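You operate a simulated robot arm through the tools that you are given. There is no shell and no other tool.

The job below is to be done with a simulated robot arm. You get a single attempt, and the scene is never put back.

Task
Pile some things up. At the end: the white box from the dispatch table is on the side table, with the blue grease tin from there on top of it and the clear powder cup on top of that; the green plaster die from the dispatch table is on the side table; whatever was shut is shut again. Leave all else as you found it, and nothing knocked over.

Only the result counts: the job must be done as asked and must still hold three seconds after the hand-in. Knocking over, shifting, dropping, spilling or breaking anything else fails it.

Robot
A 7-joint arm with a two-finger parallel gripper, fixed in place. Base frame: the origin is on the floor under the middle of its stand, x ahead of it, y to its left, z up; the work surface is at about z = 0.8. Readings come in m, degrees, newtons and seconds.
With the tool pointing down near the work surface it reaches from about 0.24 to 0.68 m from the base axis. Its first joint turns from -66.0 to 66.0 degrees. Payload 2.4 kg.
Tool frame: the origin (TCP) lies between the finger pads and is the grasp point; the fingertips stand 0.03 m ahead of it; z points along the fingers, y is the line along which they close. The gripper opens to 0.094 m. The fingers are 0.028 m wide and 0.01 m thick; the gripper's body (0.05 by 0.096 m) begins 0.055 m behind the TCP.
Orientation is that of the tool frame in the base frame, as a unit quaternion [x, y, z, w]. With the fingers straight down and closing along the base's y, the tool's x points along the base's -x, its y along +y and its z along -z.

Tools
- The arm moves only by the tool drive_tool. Its arguments are lists of equal length, an entry for each row: "travel": the shift along the tool's x, y, z in cm, a list of three; "turn": the turn, a rotation vector about the tool's x, y, z in rad, a list of three; "jaw": the closure in counts, from 0 (fully open) to 255 (shut). In form: {"travel": [[x, y, z], ...], "turn": [[rx, ry, rz], ...], "jaw": [jaw, ...]}. A call has 1 to 20 rows; each row is the pose to reach, as a shift and turn from the pose commanded when the call began, along the tool's axes at that moment. A row lasts 0.2 s, in which the tool goes at most 0.05 m and 8.6 degrees; a call with a longer step from one row to the next is refused whole, and so is a gripper value outside its range. A pose out of reach is approached as far as the arm can. The call stops where the force on the tool passes 40 N (or 10 N more than at its start, if that is more) or the arm is blocked; 0.2 s more then pass. The fingers move at their own pace (about 0.153 m/s each) and stop on an object; they squeeze with about 22 N. The grip force told is the motor's: it shows also when the fingers shut on nothing. Time passes only in rows, and 0.2 s behind the last, so rows that repeat a pose let the fingers close. It gives the time, the measured TCP pose, the force on the tool (base axes), the opening and the grip force at its end, in the units of the frame above (readings bear some noise), with the torque about the TCP (base axes, N m) and any sound that the robot's microphone picked up, and new pictures: "show" is both (left out), scene, wrist or none.
- Cameras (640 x 400 px; columns grow to the right, rows downward): "scene" is fixed at [0.0267, 0.4825, 1.4185]; the picture's right is [-0.78, -0.62, 0.00], its down [-0.50, 0.62, -0.61] and it looks along [0.38, -0.47, -0.79] (base axes); focal length 319 px, centre (320, 200). "wrist" rides on the gripper at [0.076, 0.014, -0.102] in the tool frame; the picture's right is [-0.18, 0.98, 0.00], its down [-0.75, -0.14, -0.64] and it looks along [-0.63, -0.12, 0.77] (tool axes); focal length 243 px, centre (320, 200). There is no depth. A picture from a camera that has moved, and an enlarged one, comes with that camera's place and axes in the base frame and with its lens.
- zoom(camera, box): a new picture of the part [left, top, right, bottom] of that camera's present view, enlarged. It takes no simulated time.
- finish_job(): hands the job in; it is judged then, once.

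Places have to be worked out from the pictures, the camera data and where the tool is seen. Open the gripper and draw the arm clear of the work before you hand the job in, unless the task says otherwise.

The tools are called after "Call:" as name(argument=value, ...) on one line, values as JSON. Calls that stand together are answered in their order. drive_tool: Moves the arm, as the interface text tells. Its arguments: {"type":"object","properties":{"travel":{"type":"array","items":{"type":"array","items":{"type":"number"}}},"turn":{"type":"array","items":{"type":"array","items":{"type":"number"}}},"jaw":{"type":"array","items":{"type":"number"}},"show":{"type":"string","enum":["both","scene","wrist","none"]}},"required":["travel","turn","jaw"]} The other tools are called the same way: zoom (camera, box) takes an enlarged picture of a part of a camera's view; finish_job () hands the job in.

At the start:

```text
time: 0.0
position: [0.3369, 0.3006, 1.0612]
orientation: [0.001, 1.0, -0.001, 0.0]
wrist_force: [-0.7, 0.0, 0.6]
torque: [-0.04, 0.0, -0.01]
finger_gap: 0.0941
grip_force: 0.1
```

scene: 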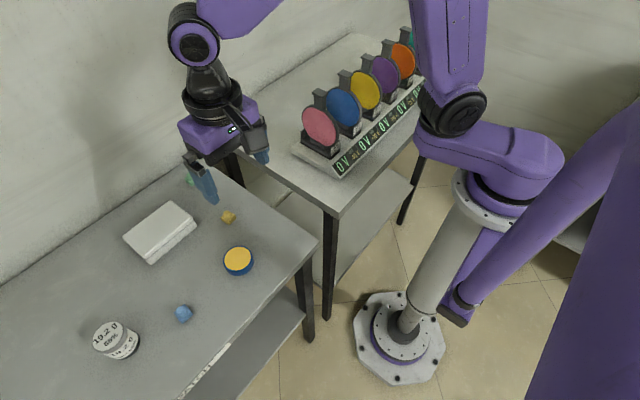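
wrist: 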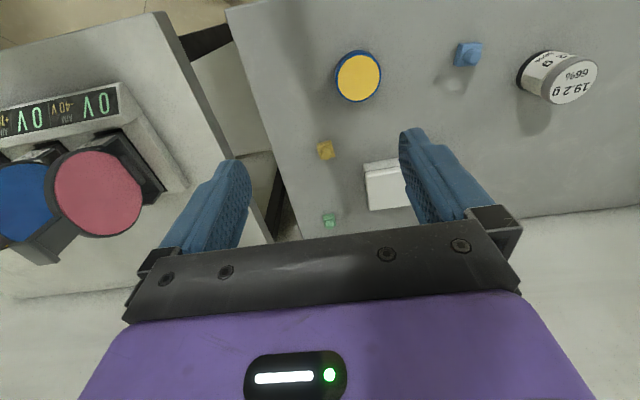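

I'll start by looking closely at both camera views to identify the objects and tables.

Call:
zoom(camera="scene", box=[60, 160, 320, 400])

Call:
zoom(camera="scene", box=[270, 10, 450, 200])

Call:
zoom(camera="wrist", box=[290, 20, 640, 240])

Call:
zoom(camera="wrist", box=[0, 0, 260, 290])

```text
1.67 times, centred on (190, 280) of scene
camera zoom: at [0.0267, 0.4825, 1.4185], right [-0.78, -0.62, 0.0], down [-0.5, 0.62, -0.61], along [0.38, -0.47, -0.79], focal length 532 px, centre (537, 67)
```

zoom: 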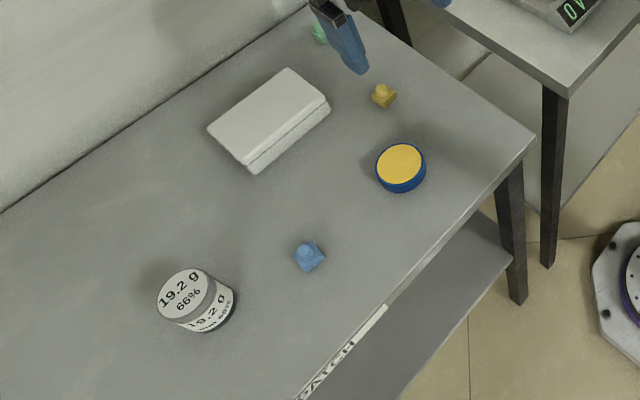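

```text
2.11 times, centred on (360, 105) of scene
camera zoom: at [0.0267, 0.4825, 1.4185], right [-0.78, -0.62, 0.0], down [-0.5, 0.62, -0.61], along [0.38, -0.47, -0.79], focal length 672 px, centre (236, 400)
```

zoom: 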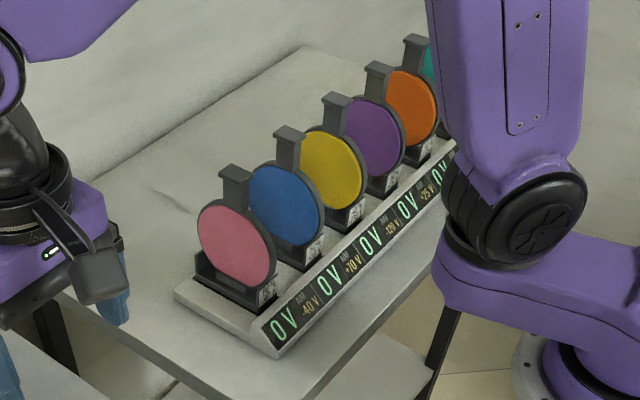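

```text
1.82 times, centred on (465, 130) of wrist
camera zoom: at [0.2599, 0.3169, 1.1648], right [0.18, 0.98, 0.0], down [0.75, -0.14, 0.64], along [0.63, -0.12, -0.77], focal length 441 px, centre (56, 327)
```

zoom: 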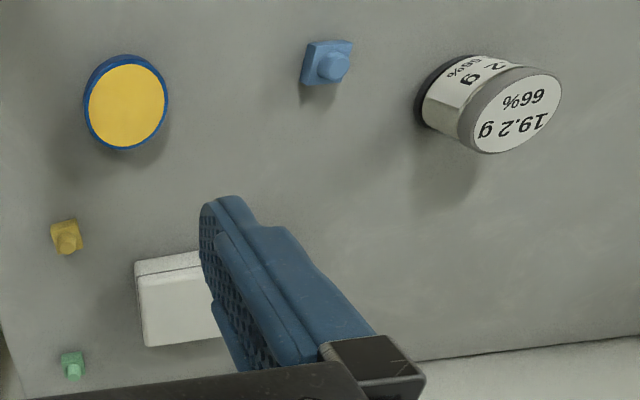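

```text
1.38 times, centred on (130, 145) of wrist
camera zoom: at [0.2599, 0.3169, 1.1648], right [0.18, 0.98, 0.0], down [0.75, -0.14, 0.64], along [0.63, -0.12, -0.77], focal length 335 px, centre (582, 276)
```

zoom: 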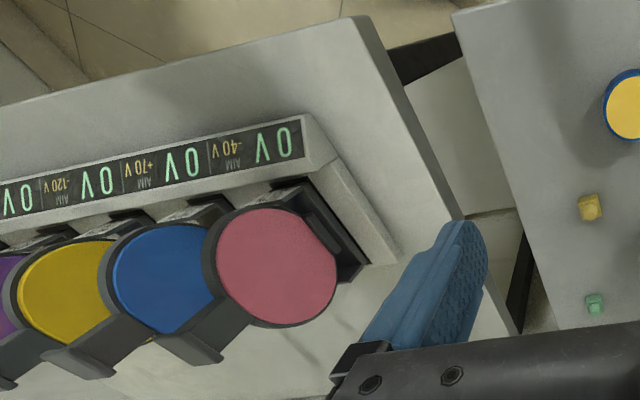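

The dispatch table is the left one (label on its edge), holding the white box, blue/yellow tin, labelled cup and three small dice. I need to find the side table, so I raise the arm and swing to the middle for a look.

Call:
drive_tool(travel=[[0, 0, -4], [0, 0, -8], [0, 0, -12], [0, -4, -14], [0, -8, -14], [0, -12, -14], [0, -16, -14], [0, -20, -14], [0, -24, -14], [0, -28, -14], [0, -30, -14], [0, -30, -14]], turn=[[0, 0, 0], [0, 0, 0], [0, 0, 0], [0, 0, 0], [0, 0, 0], [0, 0, 0], [0, 0, 0], [0, 0, 0], [0, 0, 0], [0, 0, 0], [0, 0, 0], [0, 0, 0]], jaw=[0, 0, 0, 0, 0, 0, 0, 0, 0, 0, 0, 0])

Call:
zoom(camera="scene", box=[0, 160, 320, 400])

Call:
zoom(camera="scene", box=[320, 0, 640, 240])

```text
time: 2.6
position: [0.3358, 0.0014, 1.2009]
orientation: [0.001, 1.0, 0.0, 0.0]
wrist_force: [0.9, 0.4, 0.4]
torque: [0.0, 0.04, 0.02]
finger_gap: 0.094
grip_force: 0.0
camera wrist: at [0.2606, 0.0167, 1.3029], right [0.18, 0.98, 0.0], down [0.75, -0.14, 0.64], along [0.63, -0.12, -0.77], focal length 243 px, centre (320, 200)
```

scene: 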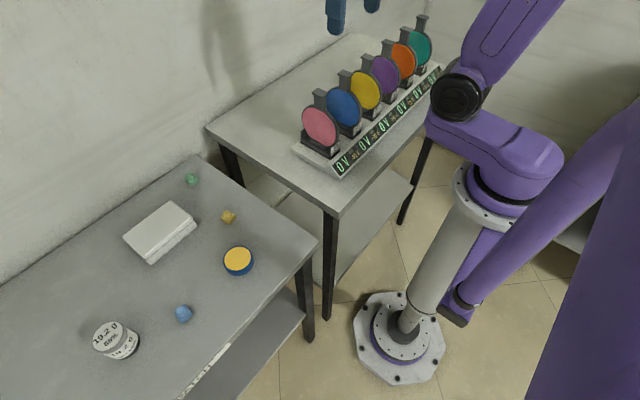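
wrist: 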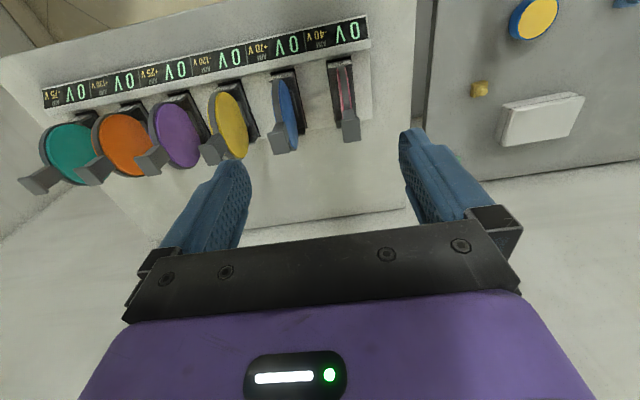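

```text
1.67 times, centred on (160, 280) of scene
camera zoom: at [0.0267, 0.4825, 1.4185], right [-0.78, -0.62, 0.0], down [-0.5, 0.62, -0.61], along [0.38, -0.47, -0.79], focal length 532 px, centre (587, 67)
```

zoom: 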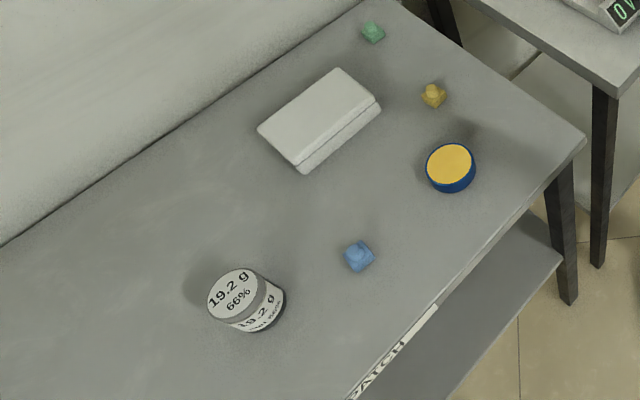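

```text
1.67 times, centred on (480, 120) of scene
camera zoom: at [0.0267, 0.4825, 1.4185], right [-0.78, -0.62, 0.0], down [-0.5, 0.62, -0.61], along [0.38, -0.47, -0.79], focal length 532 px, centre (53, 333)
```

zoom: 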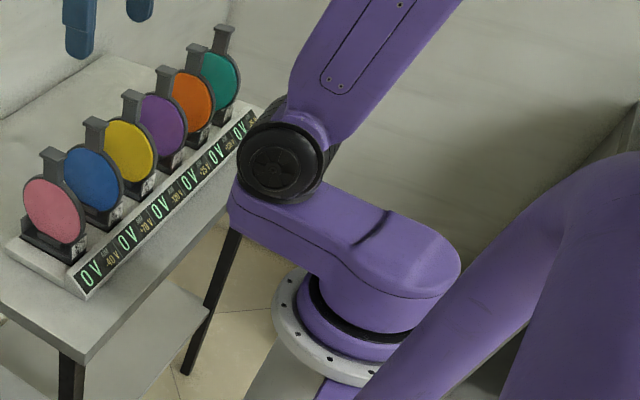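

The disc-panel table sits straight ahead; no sign of the "side table" yet. I swing further to the right at the same height to look there.

Call:
drive_tool(travel=[[0, -4, 0], [0, -8, 0], [0, -12, 0], [0, -16, 0], [0, -20, 0], [0, -24, 0], [0, -28, 0], [0, -30, 0], [0, -30, 0]], turn=[[0, 0, 0], [0, 0, 0], [0, 0, 0], [0, 0, 0], [0, 0, 0], [0, 0, 0], [0, 0, 0], [0, 0, 0], [0, 0, 0]], jaw=[0, 0, 0, 0, 0, 0, 0, 0, 0])

```text
time: 4.6
position: [0.3358, -0.2994, 1.2035]
orientation: [0.0, 1.0, 0.0, 0.0]
wrist_force: [0.5, 0.0, 0.4]
torque: [0.01, 0.0, -0.01]
finger_gap: 0.0941
grip_force: 0.0
camera wrist: at [0.2598, -0.2837, 1.3066], right [0.18, 0.98, 0.0], down [0.75, -0.14, 0.64], along [0.63, -0.12, -0.77], focal length 243 px, centre (320, 200)
```

scene: 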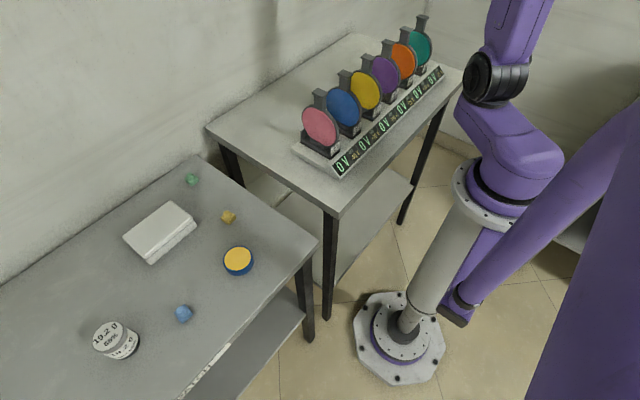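
wrist: 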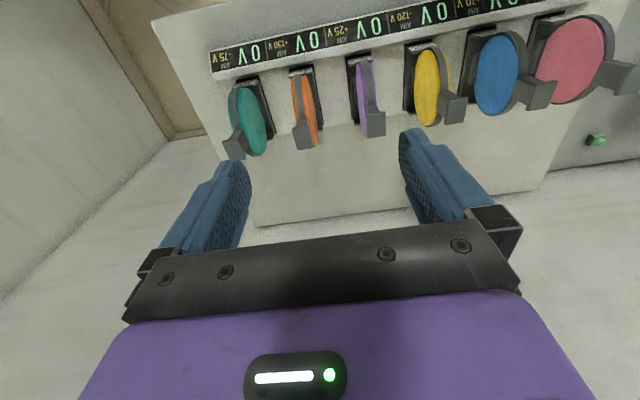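

The right of the panel table ends at a wall. I turn the wrist to look toward the right and behind, and zoom on the right part of the scene view.

Call:
zoom(camera="scene", box=[400, 50, 640, 300])

Call:
drive_tool(travel=[[0, 0, 0], [0, 0, 0], [0, 0, 0], [0, 0, 0], [0, 0, 0], [0, 0, 0], [0, 0, 0], [0, 0, 0], [0, 0, 0], [0, 0, 0], [0, 0, 0]], turn=[[0, 0, 0.14], [0, 0, 0.28], [0, 0, 0.42], [0, 0, 0.56], [0, 0, 0.7], [0, 0, 0.84], [0, 0, 0.98], [0, 0, 1.12], [0, 0, 1.26], [0, 0, 1.4], [0, 0, 1.4]], jaw=[0, 0, 0, 0, 0, 0, 0, 0, 0, 0, 0])

```text
1.60 times, centred on (520, 175) of scene
camera zoom: at [0.0267, 0.4825, 1.4185], right [-0.78, -0.62, 0.0], down [-0.5, 0.62, -0.61], along [0.38, -0.47, -0.79], focal length 511 px, centre (0, 240)
```

zoom: 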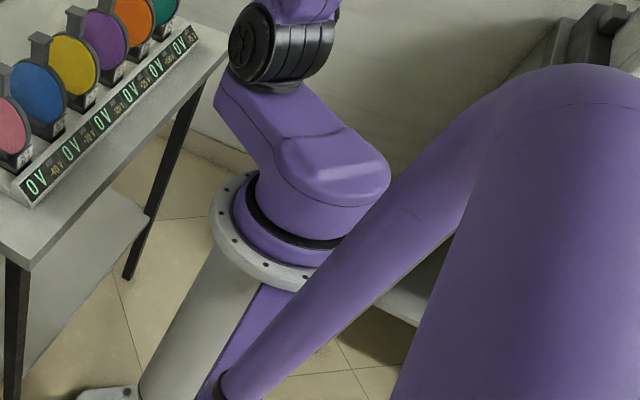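

```text
time: 7.0
position: [0.3361, -0.2987, 1.2038]
orientation: [0.645, 0.764, 0.0, 0.001]
wrist_force: [0.4, -0.4, -0.7]
torque: [0.04, 0.0, -0.04]
finger_gap: 0.0939
grip_force: 0.1
camera wrist: at [0.3369, -0.22, 1.3055], right [1.0, -0.02, 0.0], down [-0.01, -0.77, 0.64], along [-0.01, -0.64, -0.77], focal length 243 px, centre (320, 200)
```

scene: 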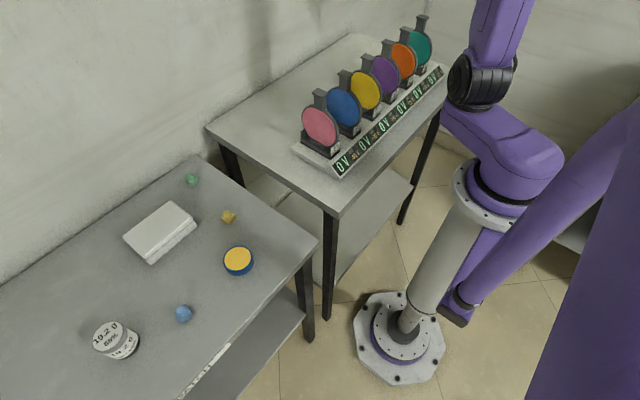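
wrist: 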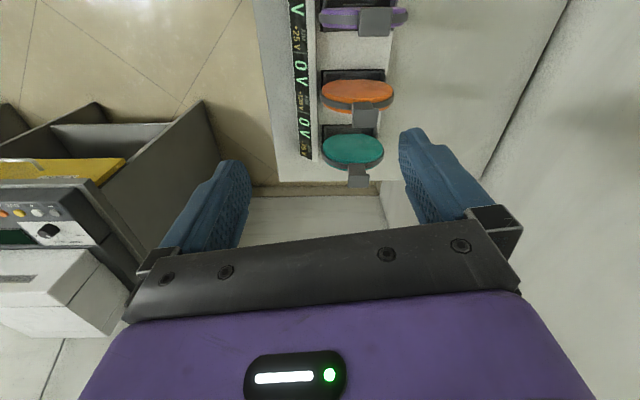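

There is an instrument and partitions on the right-hand side. I turn further to see that area fully.

Call:
drive_tool(travel=[[0, 0, 0], [0, 0, 0], [0, 0, 0], [0, 0, 0], [0, 0, 0], [0, 0, 0]], turn=[[0, 0, 0.14], [0, 0, 0.28], [0, 0, 0.42], [0, 0, 0.56], [0, 0, 0.7], [0, 0, 0.7]], jaw=[0, 0, 0, 0, 0, 0])

Call:
zoom(camera="wrist", box=[0, 0, 320, 240])

```text
time: 8.4
position: [0.3374, -0.2972, 1.2018]
orientation: [0.868, 0.497, 0.0, 0.0]
wrist_force: [-0.5, -0.6, 0.0]
torque: [0.01, 0.01, 0.0]
finger_gap: 0.0941
grip_force: 0.0
camera wrist: at [0.3872, -0.2376, 1.3046], right [0.75, -0.66, 0.0], down [-0.5, -0.58, 0.64], along [-0.42, -0.48, -0.77], focal length 243 px, centre (320, 200)
```

scene: 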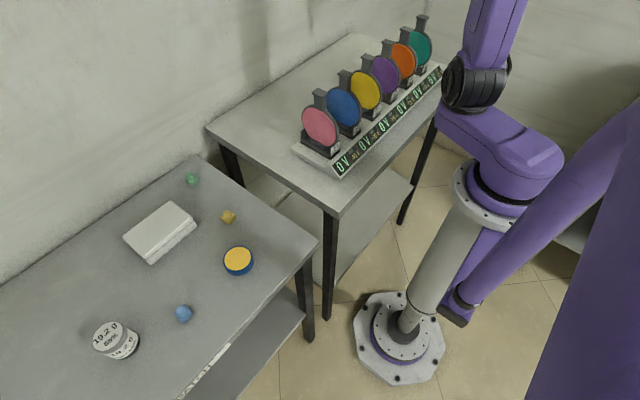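
wrist: 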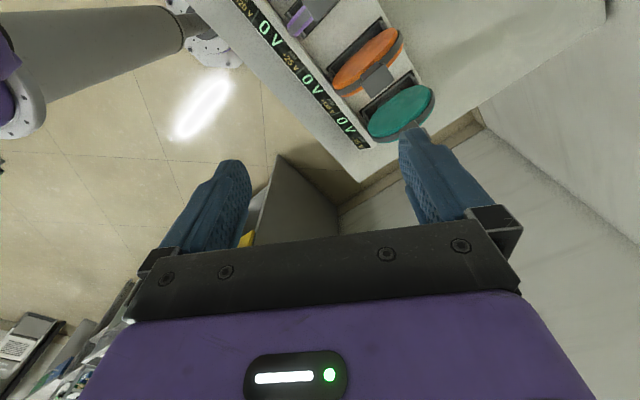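

```text
1.67 times, centred on (160, 120) of wrist
camera zoom: at [0.3872, -0.2376, 1.3046], right [0.75, -0.66, 0.0], down [-0.5, -0.58, 0.64], along [-0.42, -0.48, -0.77], focal length 404 px, centre (587, 333)
```

zoom: 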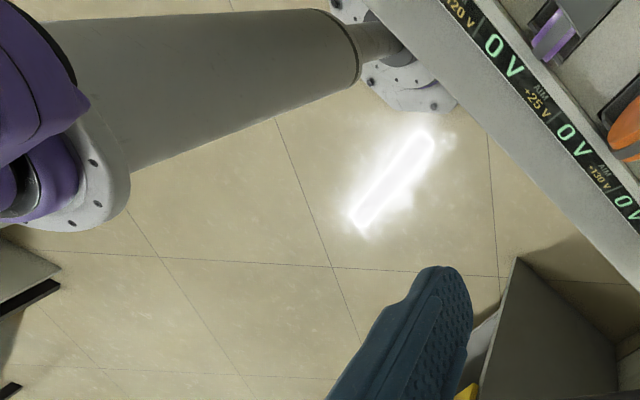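

The right side is just floor with clutter, out of reach. I zoom on the panel table's front edge for a label and on its surface.

Call:
zoom(camera="scene", box=[320, 60, 480, 220])

Call:
zoom(camera="scene", box=[200, 100, 360, 220])

Call:
zoom(camera="scene", box=[80, 290, 260, 400])

```text
2.50 times, centred on (400, 140) of scene
camera zoom: at [0.0267, 0.4825, 1.4185], right [-0.78, -0.62, 0.0], down [-0.5, 0.62, -0.61], along [0.38, -0.47, -0.79], focal length 798 px, centre (120, 350)
```

zoom: 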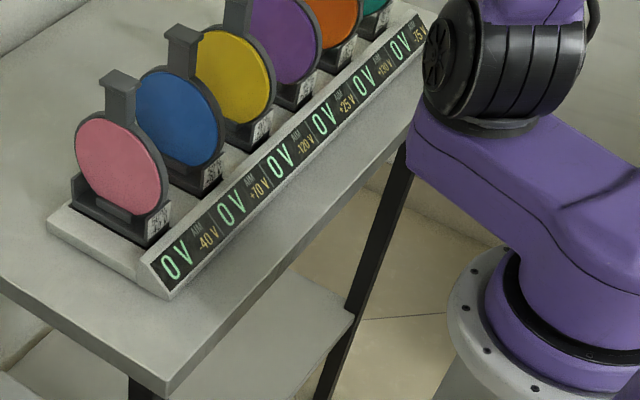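

```text
3.33 times, centred on (280, 160) of scene
camera zoom: at [0.0267, 0.4825, 1.4185], right [-0.78, -0.62, 0.0], down [-0.5, 0.62, -0.61], along [0.38, -0.47, -0.79], focal length 1065 px, centre (453, 333)
```

zoom: 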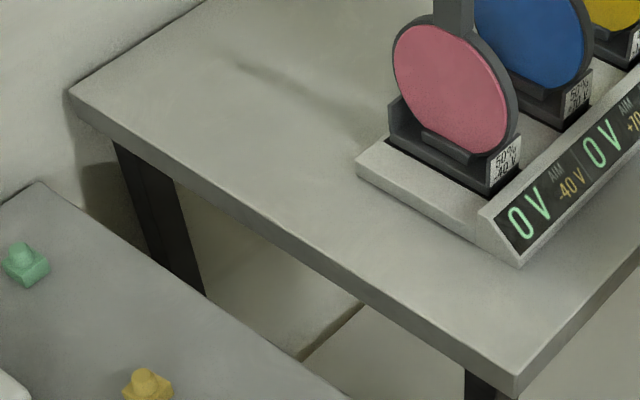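

```text
3.56 times, centred on (170, 345) of scene
camera zoom: at [0.0267, 0.4825, 1.4185], right [-0.78, -0.62, 0.0], down [-0.5, 0.62, -0.61], along [0.38, -0.47, -0.79], focal length 1136 px, centre (853, -316)
```

zoom: 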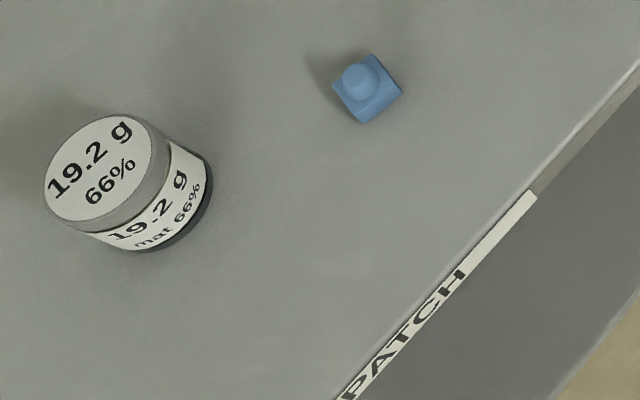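

No other table is visible so far; before concluding the panel table is the side table, I check the far left and rear-left with the wrist camera.

Call:
drive_tool(travel=[[3.45, -2.02, 0], [6.9, -4.04, 0], [10.36, -6.06, 0], [13.8, -8.08, 0], [17.26, -10.1, 0], [20.7, -12.1, 0], [24.2, -14.1, 0], [27.6, -16.2, 0], [31.1, -18.2, 0], [34.5, -20.2, 0], [38.0, -22.2, 0], [41.4, -24.2, 0], [44.9, -26.3, 0], [48.3, -28.3, 0], [51.8, -30.3, 0], [51.8, -30.3, 0]], turn=[[0, 0, -0.14], [0, 0, -0.28], [0, 0, -0.42], [0, 0, -0.56], [0, 0, -0.7], [0, 0, -0.84], [0, 0, -0.98], [0, 0, -1.12], [0, 0, -1.26], [0, 0, -1.4], [0, 0, -1.54], [0, 0, -1.68], [0, 0, -1.82], [0, 0, -1.96], [0, 0, -2.1], [0, 0, -2.1]], jaw=[0, 0, 0, 0, 0, 0, 0, 0, 0, 0, 0, 0, 0, 0, 0, 0], show="wrist")

Call:
drive_tool(travel=[[0, 0, 0], [0, 0, 0], [0, 0, 0], [0, 0, 0], [0, 0, 0], [0, 0, 0], [0, 0, 0], [0, 0, 0], [0, 0, 0], [0, 0, 0], [0, 0, 0]], turn=[[0, 0, -0.14], [0, 0, -0.28], [0, 0, -0.42], [0, 0, -0.56], [0, 0, -0.7], [0, 0, -0.84], [0, 0, -0.98], [0, 0, -1.12], [0, 0, -1.26], [0, 0, -1.4], [0, 0, -1.4]], jaw=[0, 0, 0, 0, 0, 0, 0, 0, 0, 0, 0])

```text
time: 11.8
position: [0.3373, 0.3015, 1.2026]
orientation: [-0.001, 1.0, 0.0, 0.0]
wrist_force: [0.3, -0.4, 0.6]
torque: [0.02, -0.03, -0.01]
finger_gap: 0.0942
grip_force: 0.1
camera wrist: at [0.2604, 0.317, 1.3047], right [0.18, 0.98, 0.0], down [0.75, -0.14, 0.64], along [0.63, -0.12, -0.77], focal length 243 px, centre (320, 200)
```

wrist: 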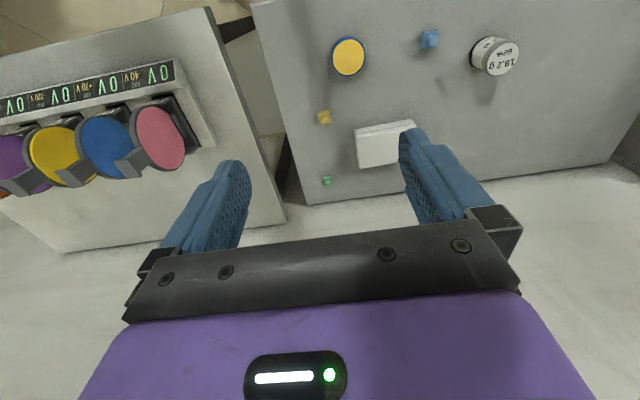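

```text
time: 14.2
position: [0.337, 0.3021, 1.2009]
orientation: [-0.645, 0.764, 0.0, -0.001]
wrist_force: [-0.2, -0.2, -0.3]
torque: [0.01, 0.03, 0.0]
finger_gap: 0.0943
grip_force: 0.1
camera wrist: at [0.3101, 0.23, 1.3043], right [-0.94, 0.35, 0.0], down [0.27, 0.72, 0.64], along [0.22, 0.6, -0.77], focal length 243 px, centre (320, 200)
```

scene: 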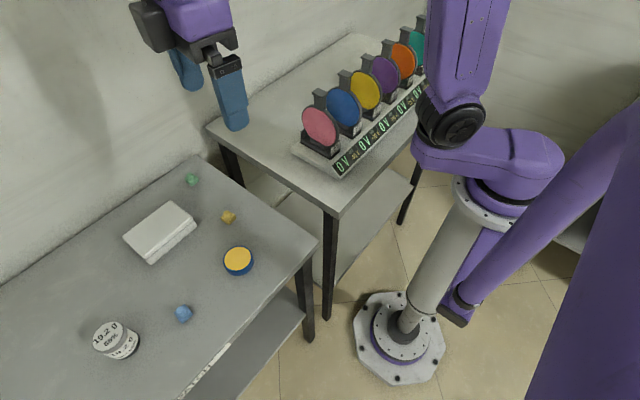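
wrist: 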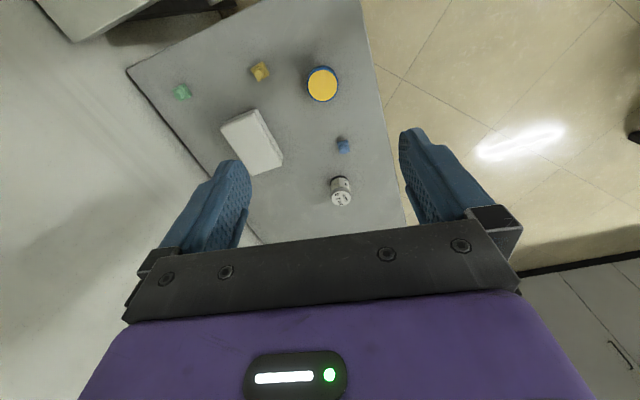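

Beyond the dispatch table there is only wall and a cupboard, so the panel table must be the side table. I zoom in on the objects from this viewpoint.

Call:
zoom(camera="wrist", box=[300, 120, 400, 220])

Call:
zoom(camera="wrist", box=[160, 40, 360, 180])

Call:
zoom(camera="wrist", box=[440, 220, 640, 400])

```text
4.00 times, centred on (350, 170) of wrist
camera zoom: at [0.3101, 0.23, 1.3043], right [-0.94, 0.35, 0.0], down [0.27, 0.72, 0.64], along [0.22, 0.6, -0.77], focal length 970 px, centre (200, 320)
```

zoom: 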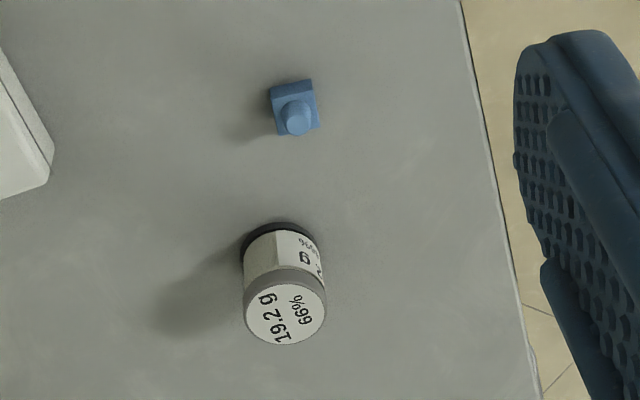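

```text
2.86 times, centred on (260, 110) of wrist
camera zoom: at [0.3101, 0.23, 1.3043], right [-0.94, 0.35, 0.0], down [0.27, 0.72, 0.64], along [0.22, 0.6, -0.77], focal length 693 px, centre (491, 457)
```

zoom: 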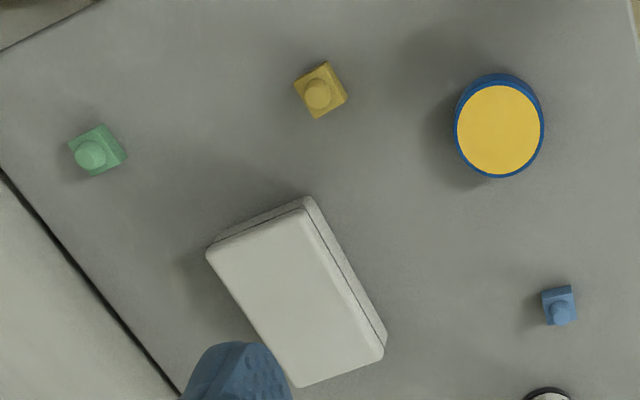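

```text
2.22 times, centred on (540, 310) of wrist
camera zoom: at [0.3101, 0.23, 1.3043], right [-0.94, 0.35, 0.0], down [0.27, 0.72, 0.64], along [0.22, 0.6, -0.77], focal length 539 px, centre (-169, -44)
```

zoom: 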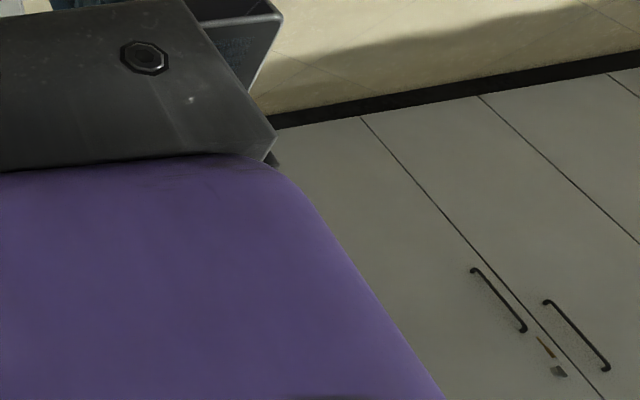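

Triangulating between views: the side table (panel table) top is at z≈0.88 (dispatch ≈0.80), with free area behind the panel at x≈0.43–0.65, y≈-0.3–0.15. The green die is near (0.609, 0.270); I go hover above it with fingers closing along y.

Call:
drive_tool(travel=[[-0.14, -2.7, 2.2], [-0.28, -5.4, 4.4], [-0.42, -8.1, 6.6], [-0.56, -10.8, 8.8], [-0.7, -13.5, 11.0], [-0.84, -16.2, 13.2], [-0.98, -18.9, 15.4], [-1.12, -21.6, 17.6], [-1.26, -24.3, 19.8], [-1.4, -26.95, 22.0], [-1.4, -26.95, 22.0]], turn=[[0, 0, 0.14], [0, 0, 0.28], [0, 0, 0.42], [0, 0, 0.56], [0, 0, 0.7], [0, 0, 0.84], [0, 0, 0.98], [0, 0, 1.12], [0, 0, 1.26], [0, 0, 1.4], [0, 0, 1.4]], jaw=[0, 0, 0, 0, 0, 0, 0, 0, 0, 0, 0])

```text
time: 16.6
position: [0.604, 0.2675, 0.98]
orientation: [0.001, 1.0, 0.0, 0.0]
wrist_force: [0.8, -0.7, -0.9]
torque: [0.0, -0.03, -0.01]
finger_gap: 0.094
grip_force: 0.1
camera wrist: at [0.5269, 0.2821, 1.0828], right [0.19, 0.98, 0.0], down [0.75, -0.14, 0.64], along [0.63, -0.12, -0.77], focal length 243 px, centre (320, 200)
```

scene: 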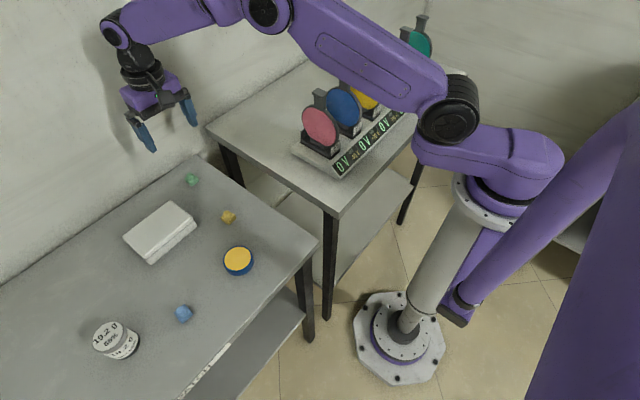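
wrist: 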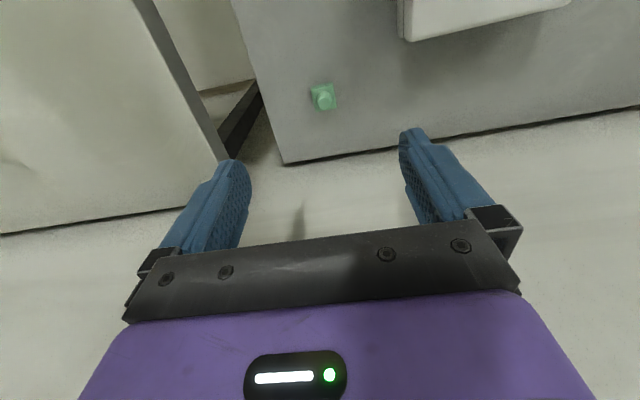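

The hover is good; the green die is visible ahead between the fingers. I zoom in to get its centre and orientation.

Call:
zoom(camera="wrist", box=[270, 60, 380, 140])

Call:
zoom(camera="scene", box=[160, 150, 260, 240])

```text
5.00 times, centred on (325, 100) of wrist
camera zoom: at [0.5269, 0.2821, 1.0828], right [0.19, 0.98, 0.0], down [0.75, -0.14, 0.64], along [0.63, -0.12, -0.77], focal length 1213 px, centre (295, 700)
```

zoom: 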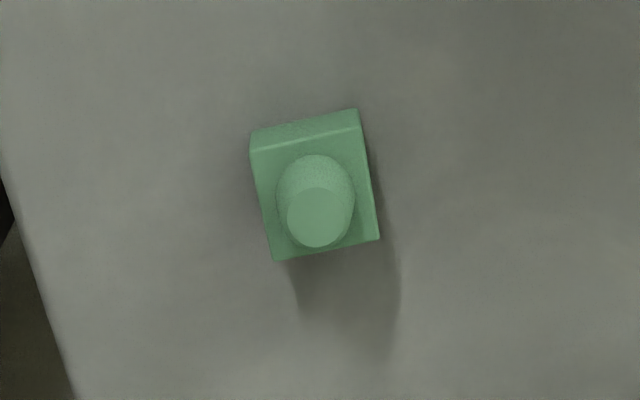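

```text
4.44 times, centred on (210, 195) of scene
camera zoom: at [0.0267, 0.4825, 1.4185], right [-0.78, -0.62, 0.0], down [-0.5, 0.62, -0.61], along [0.38, -0.47, -0.79], focal length 1420 px, centre (809, 222)
```

zoom: 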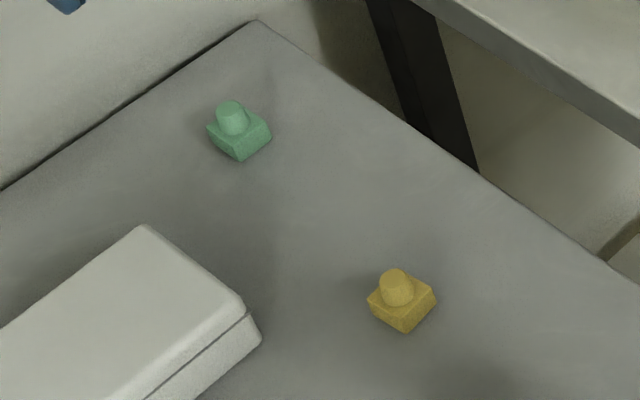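

The die's base is about 2.3 cm square, axis-aligned, centred at ≈(0.610, 0.271), with its stub on top. I centre over it and descend to just above the table.

Call:
drive_tool(travel=[[-0.3, 0.2, 2], [-0.6, 0.35, 5], [-0.6, 0.35, 8], [-0.6, 0.35, 10.5], [-0.6, 0.35, 12.5], [-0.6, 0.35, 13], [-0.6, 0.35, 13]], turn=[[0, 0, 0], [0, 0, 0], [0, 0, 0], [0, 0, 0], [0, 0, 0], [0, 0, 0], [0, 0, 0]], jaw=[0, 0, 0, 0, 0, 0, 0])

Call:
zoom(camera="wrist", box=[200, 60, 440, 210])

```text
time: 18.2
position: [0.609, 0.2738, 0.8509]
orientation: [0.0, 1.0, 0.0, 0.0]
wrist_force: [0.0, 0.2, -0.5]
torque: [-0.03, 0.02, 0.03]
finger_gap: 0.0942
grip_force: 0.0
camera wrist: at [0.5331, 0.289, 0.9535], right [0.18, 0.98, 0.0], down [0.75, -0.14, 0.64], along [0.63, -0.12, -0.77], focal length 243 px, centre (320, 200)
```

scene: 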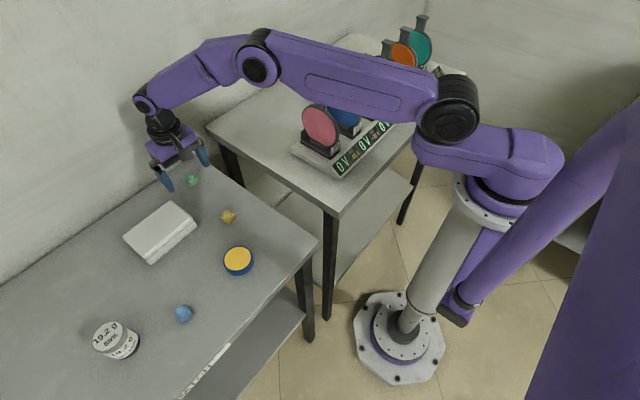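
wrist: 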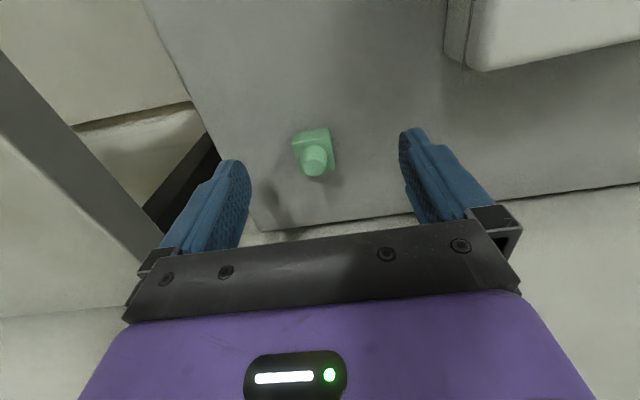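

```text
2.67 times, centred on (320, 135) of wrist
camera zoom: at [0.5331, 0.289, 0.9535], right [0.18, 0.98, 0.0], down [0.75, -0.14, 0.64], along [0.63, -0.12, -0.77], focal length 647 px, centre (320, 373)
```

zoom: 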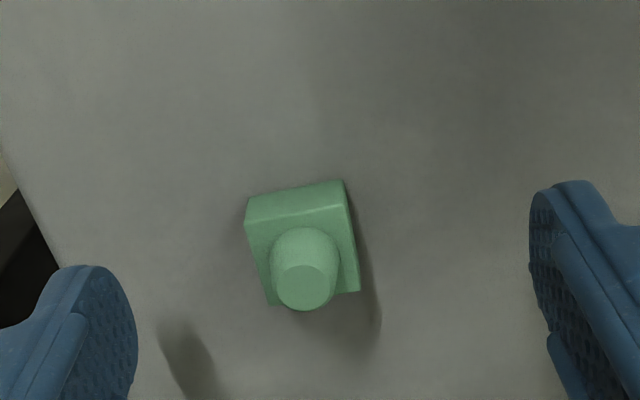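

The die is centred within ~3 mm. I correct y slightly, lower so the fingertips are just above the table, and close.

Call:
drive_tool(travel=[[0, -0.25, 0.8], [0, -0.25, 1.6], [0, -0.25, 1.6], [0, -0.25, 1.6], [0, -0.25, 1.6], [0, -0.25, 1.6], [0, -0.25, 1.6]], turn=[[0, 0, 0], [0, 0, 0], [0, 0, 0], [0, 0, 0], [0, 0, 0], [0, 0, 0], [0, 0, 0]], jaw=[0, 0, 60, 120, 190, 255, 255], show="wrist")

Call:
zoom(camera="wrist", box=[200, 60, 440, 210])

```text
time: 19.8
position: [0.6115, 0.2703, 0.8347]
orientation: [0.0, 1.0, 0.0, -0.001]
wrist_force: [0.1, -0.7, -0.1]
torque: [0.0, 0.01, 0.01]
finger_gap: 0.0228
grip_force: 21.6
camera wrist: at [0.5339, 0.2856, 0.9378], right [0.18, 0.98, 0.0], down [0.75, -0.14, 0.64], along [0.63, -0.12, -0.77], focal length 243 px, centre (320, 200)
```

wrist: 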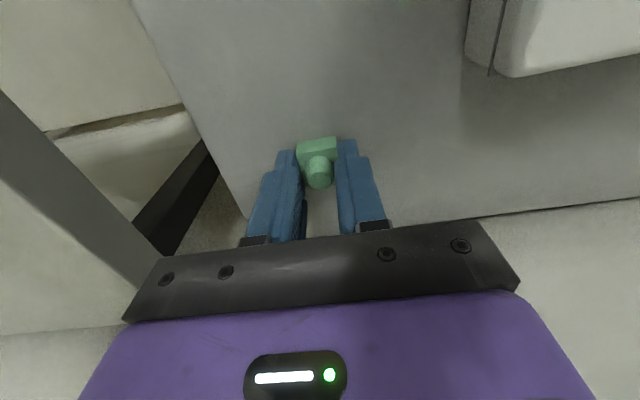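

```text
2.67 times, centred on (320, 135) of wrist
camera zoom: at [0.5339, 0.2856, 0.9378], right [0.18, 0.98, 0.0], down [0.75, -0.14, 0.64], along [0.63, -0.12, -0.77], focal length 647 px, centre (320, 373)
```

zoom: 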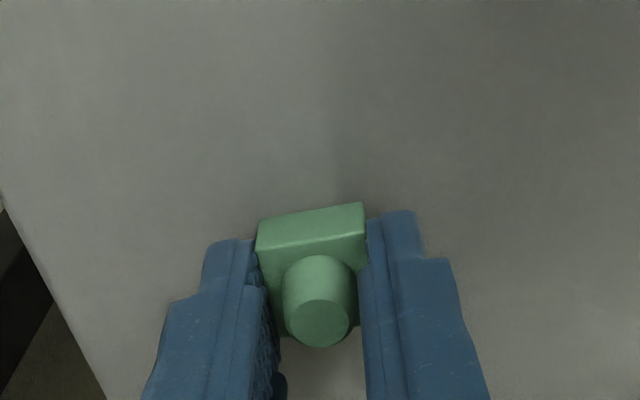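

The die is gripped (gap 2.28 cm). I lift it straight up, then carry it over the back of the side table toward (0.58, -0.08).

Call:
drive_tool(travel=[[0, 0, -2], [0, 0, -5], [0, 0, -9], [0, 0, -13], [0, 0, -17], [0.5, -4, -18], [1.0, -8, -18], [1.5, -12, -18], [2.0, -16, -18], [2.5, -20, -18], [3.0, -24, -18], [3.0, -28, -18], [3.0, -32, -18], [3.0, -34, -18], [3.0, -35, -18], [3.0, -35, -18]], turn=[[0, 0, 0], [0, 0, 0], [0, 0, 0], [0, 0, 0], [0, 0, 0], [0, 0, 0], [0, 0, 0], [0, 0, 0], [0, 0, 0], [0, 0, 0], [0, 0, 0], [0, 0, 0], [0, 0, 0], [0, 0, 0], [0, 0, 0], [0, 0, 0]], jaw=[255, 255, 255, 255, 255, 255, 255, 255, 255, 255, 255, 255, 255, 255, 255, 255])

```text
time: 23.2
position: [0.5806, -0.0811, 1.0155]
orientation: [-0.001, 1.0, 0.0, 0.0]
wrist_force: [0.1, 0.1, 0.3]
torque: [0.0, 0.04, 0.03]
finger_gap: 0.023
grip_force: 22.0
camera wrist: at [0.5045, -0.0651, 1.1189], right [0.18, 0.98, 0.0], down [0.75, -0.14, 0.64], along [0.63, -0.12, -0.77], focal length 243 px, centre (320, 200)
```

scene: 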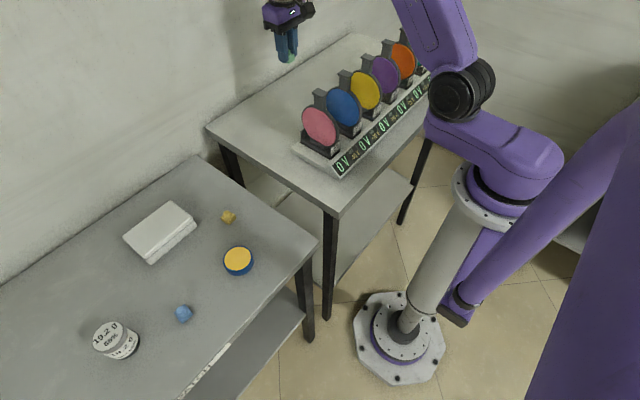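
wrist: 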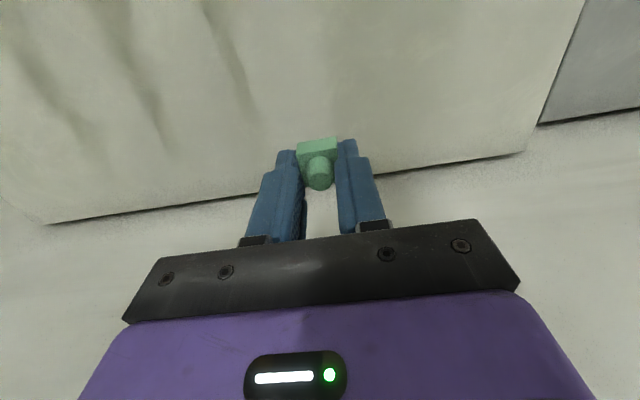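

The die hangs safely behind the panel. Table height here is estimated 0.86–0.88, so I descend to about 1 cm above and check visually.

Call:
drive_tool(travel=[[0, 0, 3], [0, 0, 6], [0, 0, 8], [0, 0, 9], [0, 0, 9]], turn=[[0, 0, 0], [0, 0, 0], [0, 0, 0], [0, 0, 0], [0, 0, 0]], jaw=[255, 255, 255, 255, 255])

Call:
zoom(camera="wrist", box=[220, 80, 420, 220])

Call:
zoom(camera="scene", box=[220, 10, 400, 130])

```text
time: 24.4
position: [0.5783, -0.0789, 0.9256]
orientation: [0.0, 1.0, 0.0, 0.0]
wrist_force: [0.6, 0.5, 0.1]
torque: [-0.01, 0.02, -0.01]
finger_gap: 0.0229
grip_force: 22.1
camera wrist: at [0.5032, -0.0642, 1.0286], right [0.18, 0.98, 0.0], down [0.75, -0.14, 0.64], along [0.63, -0.12, -0.77], focal length 243 px, centre (320, 200)
```

scene: 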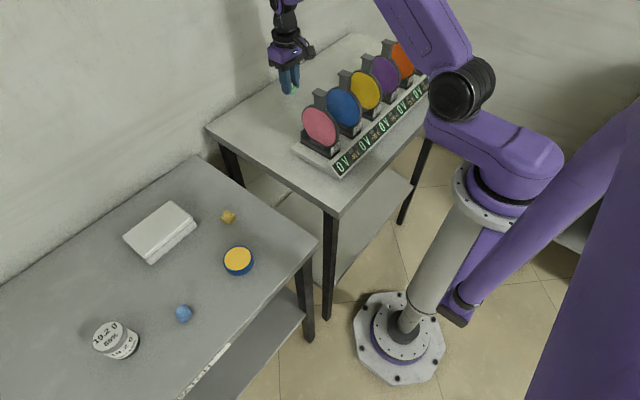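
wrist: 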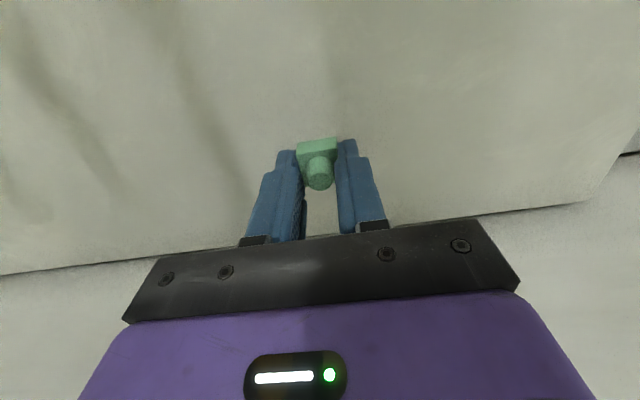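

```text
2.86 times, centred on (320, 150) of wrist
camera zoom: at [0.5032, -0.0642, 1.0286], right [0.18, 0.98, 0.0], down [0.75, -0.14, 0.64], along [0.63, -0.12, -0.77], focal length 693 px, centre (320, 343)
```

zoom: 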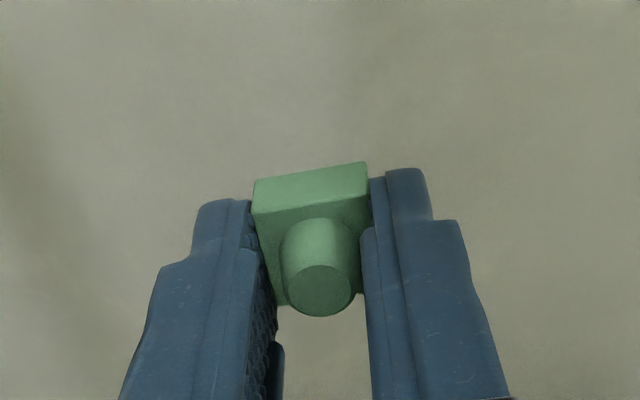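

```text
3.33 times, centred on (310, 70) of scene
camera zoom: at [0.0267, 0.4825, 1.4185], right [-0.78, -0.62, 0.0], down [-0.5, 0.62, -0.61], along [0.38, -0.47, -0.79], focal length 1065 px, centre (353, 633)
```

zoom: 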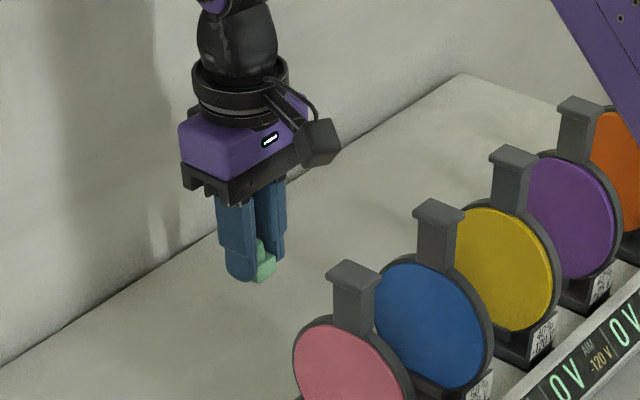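

The die still hangs clear. I step down in small increments while watching the vertical force.

Call:
drive_tool(travel=[[0, 0, 0.5], [0, 0, 1.0], [0, 0, 1.3], [0, 0, 1.3]], turn=[[0, 0, 0], [0, 0, 0], [0, 0, 0], [0, 0, 0]], jaw=[255, 255, 255, 255], show="wrist")

```text
time: 25.4
position: [0.5805, -0.0807, 0.9127]
orientation: [0.0, 1.0, 0.0, 0.0]
wrist_force: [0.0, -0.1, 0.2]
torque: [0.0, 0.01, -0.03]
finger_gap: 0.023
grip_force: 21.5
camera wrist: at [0.5039, -0.0649, 1.0156], right [0.18, 0.98, 0.0], down [0.75, -0.14, 0.64], along [0.63, -0.12, -0.77], focal length 243 px, centre (320, 200)
```

wrist: 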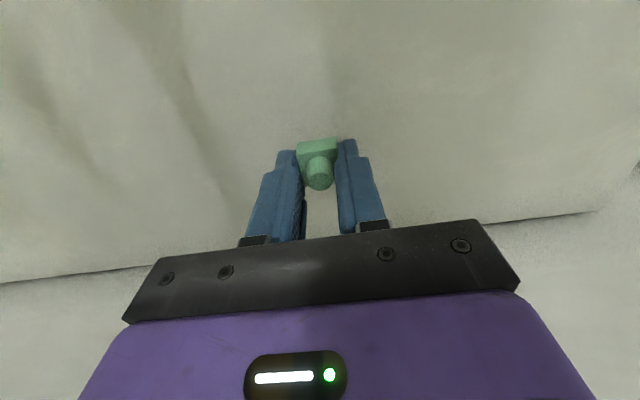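

Call:
drive_tool(travel=[[0, 0, 0.3], [0, 0, 0.6], [0, 0, 0.8], [0, 0, 0.8]], turn=[[0, 0, 0], [0, 0, 0], [0, 0, 0], [0, 0, 0]], jaw=[255, 255, 255, 255], show="none")

Call:
zoom(camera="scene", box=[250, 40, 340, 120])

```text
time: 26.4
position: [0.58, -0.0794, 0.9055]
orientation: [0.0, 1.0, 0.0, 0.0]
wrist_force: [-0.2, 0.7, -0.2]
torque: [0.02, 0.0, 0.01]
finger_gap: 0.023
grip_force: 21.8
```

```text
5.00 times, centred on (295, 80) of scene
camera zoom: at [0.0267, 0.4825, 1.4185], right [-0.78, -0.62, 0.0], down [-0.5, 0.62, -0.61], along [0.38, -0.47, -0.79], focal length 1597 px, centre (445, 800)
```

zoom: 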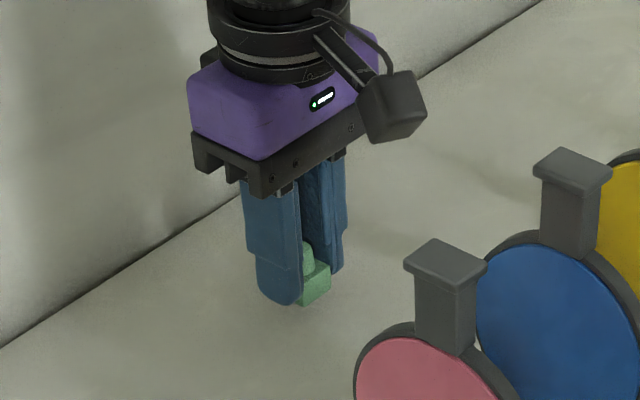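

No contact yet at TCP z=0.9055 (die bottom ≈0.871). I continue down in small steps.

Call:
drive_tool(travel=[[0, 0, 0.25], [0, 0, 0.5], [0, 0, 0.5]], turn=[[0, 0, 0], [0, 0, 0], [0, 0, 0]], jaw=[255, 255, 255], show="none")

Call:
zoom(camera="scene", box=[250, 40, 340, 120])

```text
time: 27.2
position: [0.5806, -0.0792, 0.9]
orientation: [0.0, 1.0, -0.001, 0.0]
wrist_force: [0.4, 0.8, -0.5]
torque: [-0.02, -0.02, -0.03]
finger_gap: 0.0229
grip_force: 22.1
```

```text
5.00 times, centred on (295, 80) of scene
camera zoom: at [0.0267, 0.4825, 1.4185], right [-0.78, -0.62, 0.0], down [-0.5, 0.62, -0.61], along [0.38, -0.47, -0.79], focal length 1597 px, centre (445, 800)
```

zoom: 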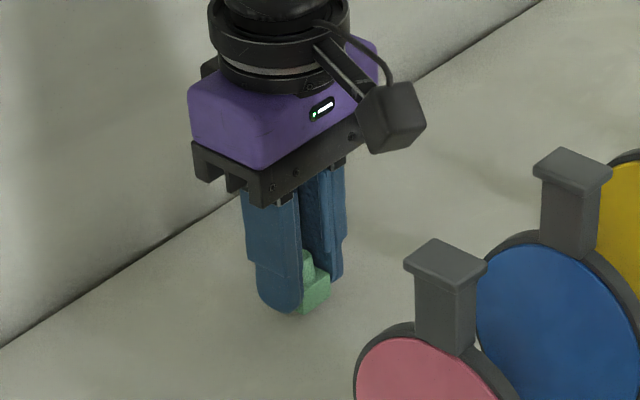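

Call:
drive_tool(travel=[[0, 0, 0.2], [0, 0, 0.4], [0, 0, 0.4]], turn=[[0, 0, 0], [0, 0, 0], [0, 0, 0]], jaw=[255, 255, 255], show="none")

```text
time: 28.0
position: [0.5811, -0.0792, 0.8948]
orientation: [0.001, 1.0, 0.0, 0.0]
wrist_force: [-0.5, -0.4, -0.5]
torque: [0.03, 0.0, 0.01]
finger_gap: 0.0227
grip_force: 21.9
```

Still no contact force at 0.895 (die bottom ≈0.860); I continue stepping down 4 mm.

Call:
drive_tool(travel=[[0, 0, 0.2], [0, 0, 0.4], [0, 0, 0.4]], turn=[[0, 0, 0], [0, 0, 0], [0, 0, 0]], jaw=[255, 255, 255], show="wrist")

Call:
zoom(camera="scene", box=[250, 40, 340, 120])

```text
time: 28.8
position: [0.5807, -0.0787, 0.894]
orientation: [0.0, 1.0, -0.001, 0.002]
wrist_force: [-2.8, -1.1, 17.2]
torque: [-0.03, 0.11, 0.0]
finger_gap: 0.0229
grip_force: 22.0
camera wrist: at [0.504, -0.0638, 0.9964], right [0.18, 0.98, 0.0], down [0.75, -0.14, 0.64], along [0.63, -0.12, -0.76], focal length 243 px, centre (320, 200)
```

wrist: 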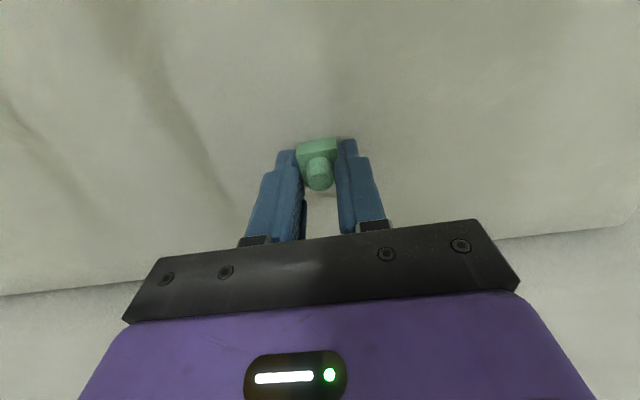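

```text
5.00 times, centred on (295, 80) of scene
camera zoom: at [0.0263, 0.4825, 1.4185], right [-0.78, -0.62, 0.0], down [-0.5, 0.62, -0.61], along [0.38, -0.47, -0.79], focal length 1597 px, centre (445, 800)
```

zoom: 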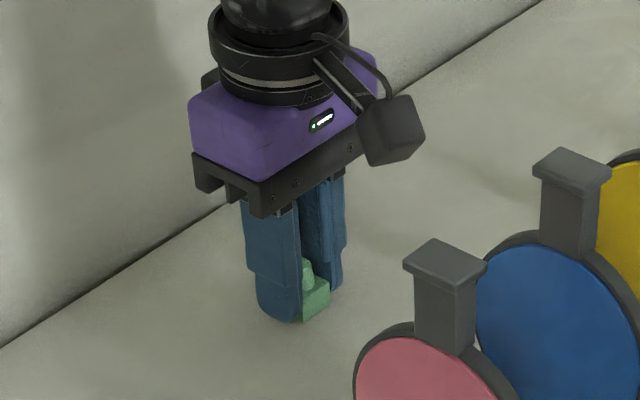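

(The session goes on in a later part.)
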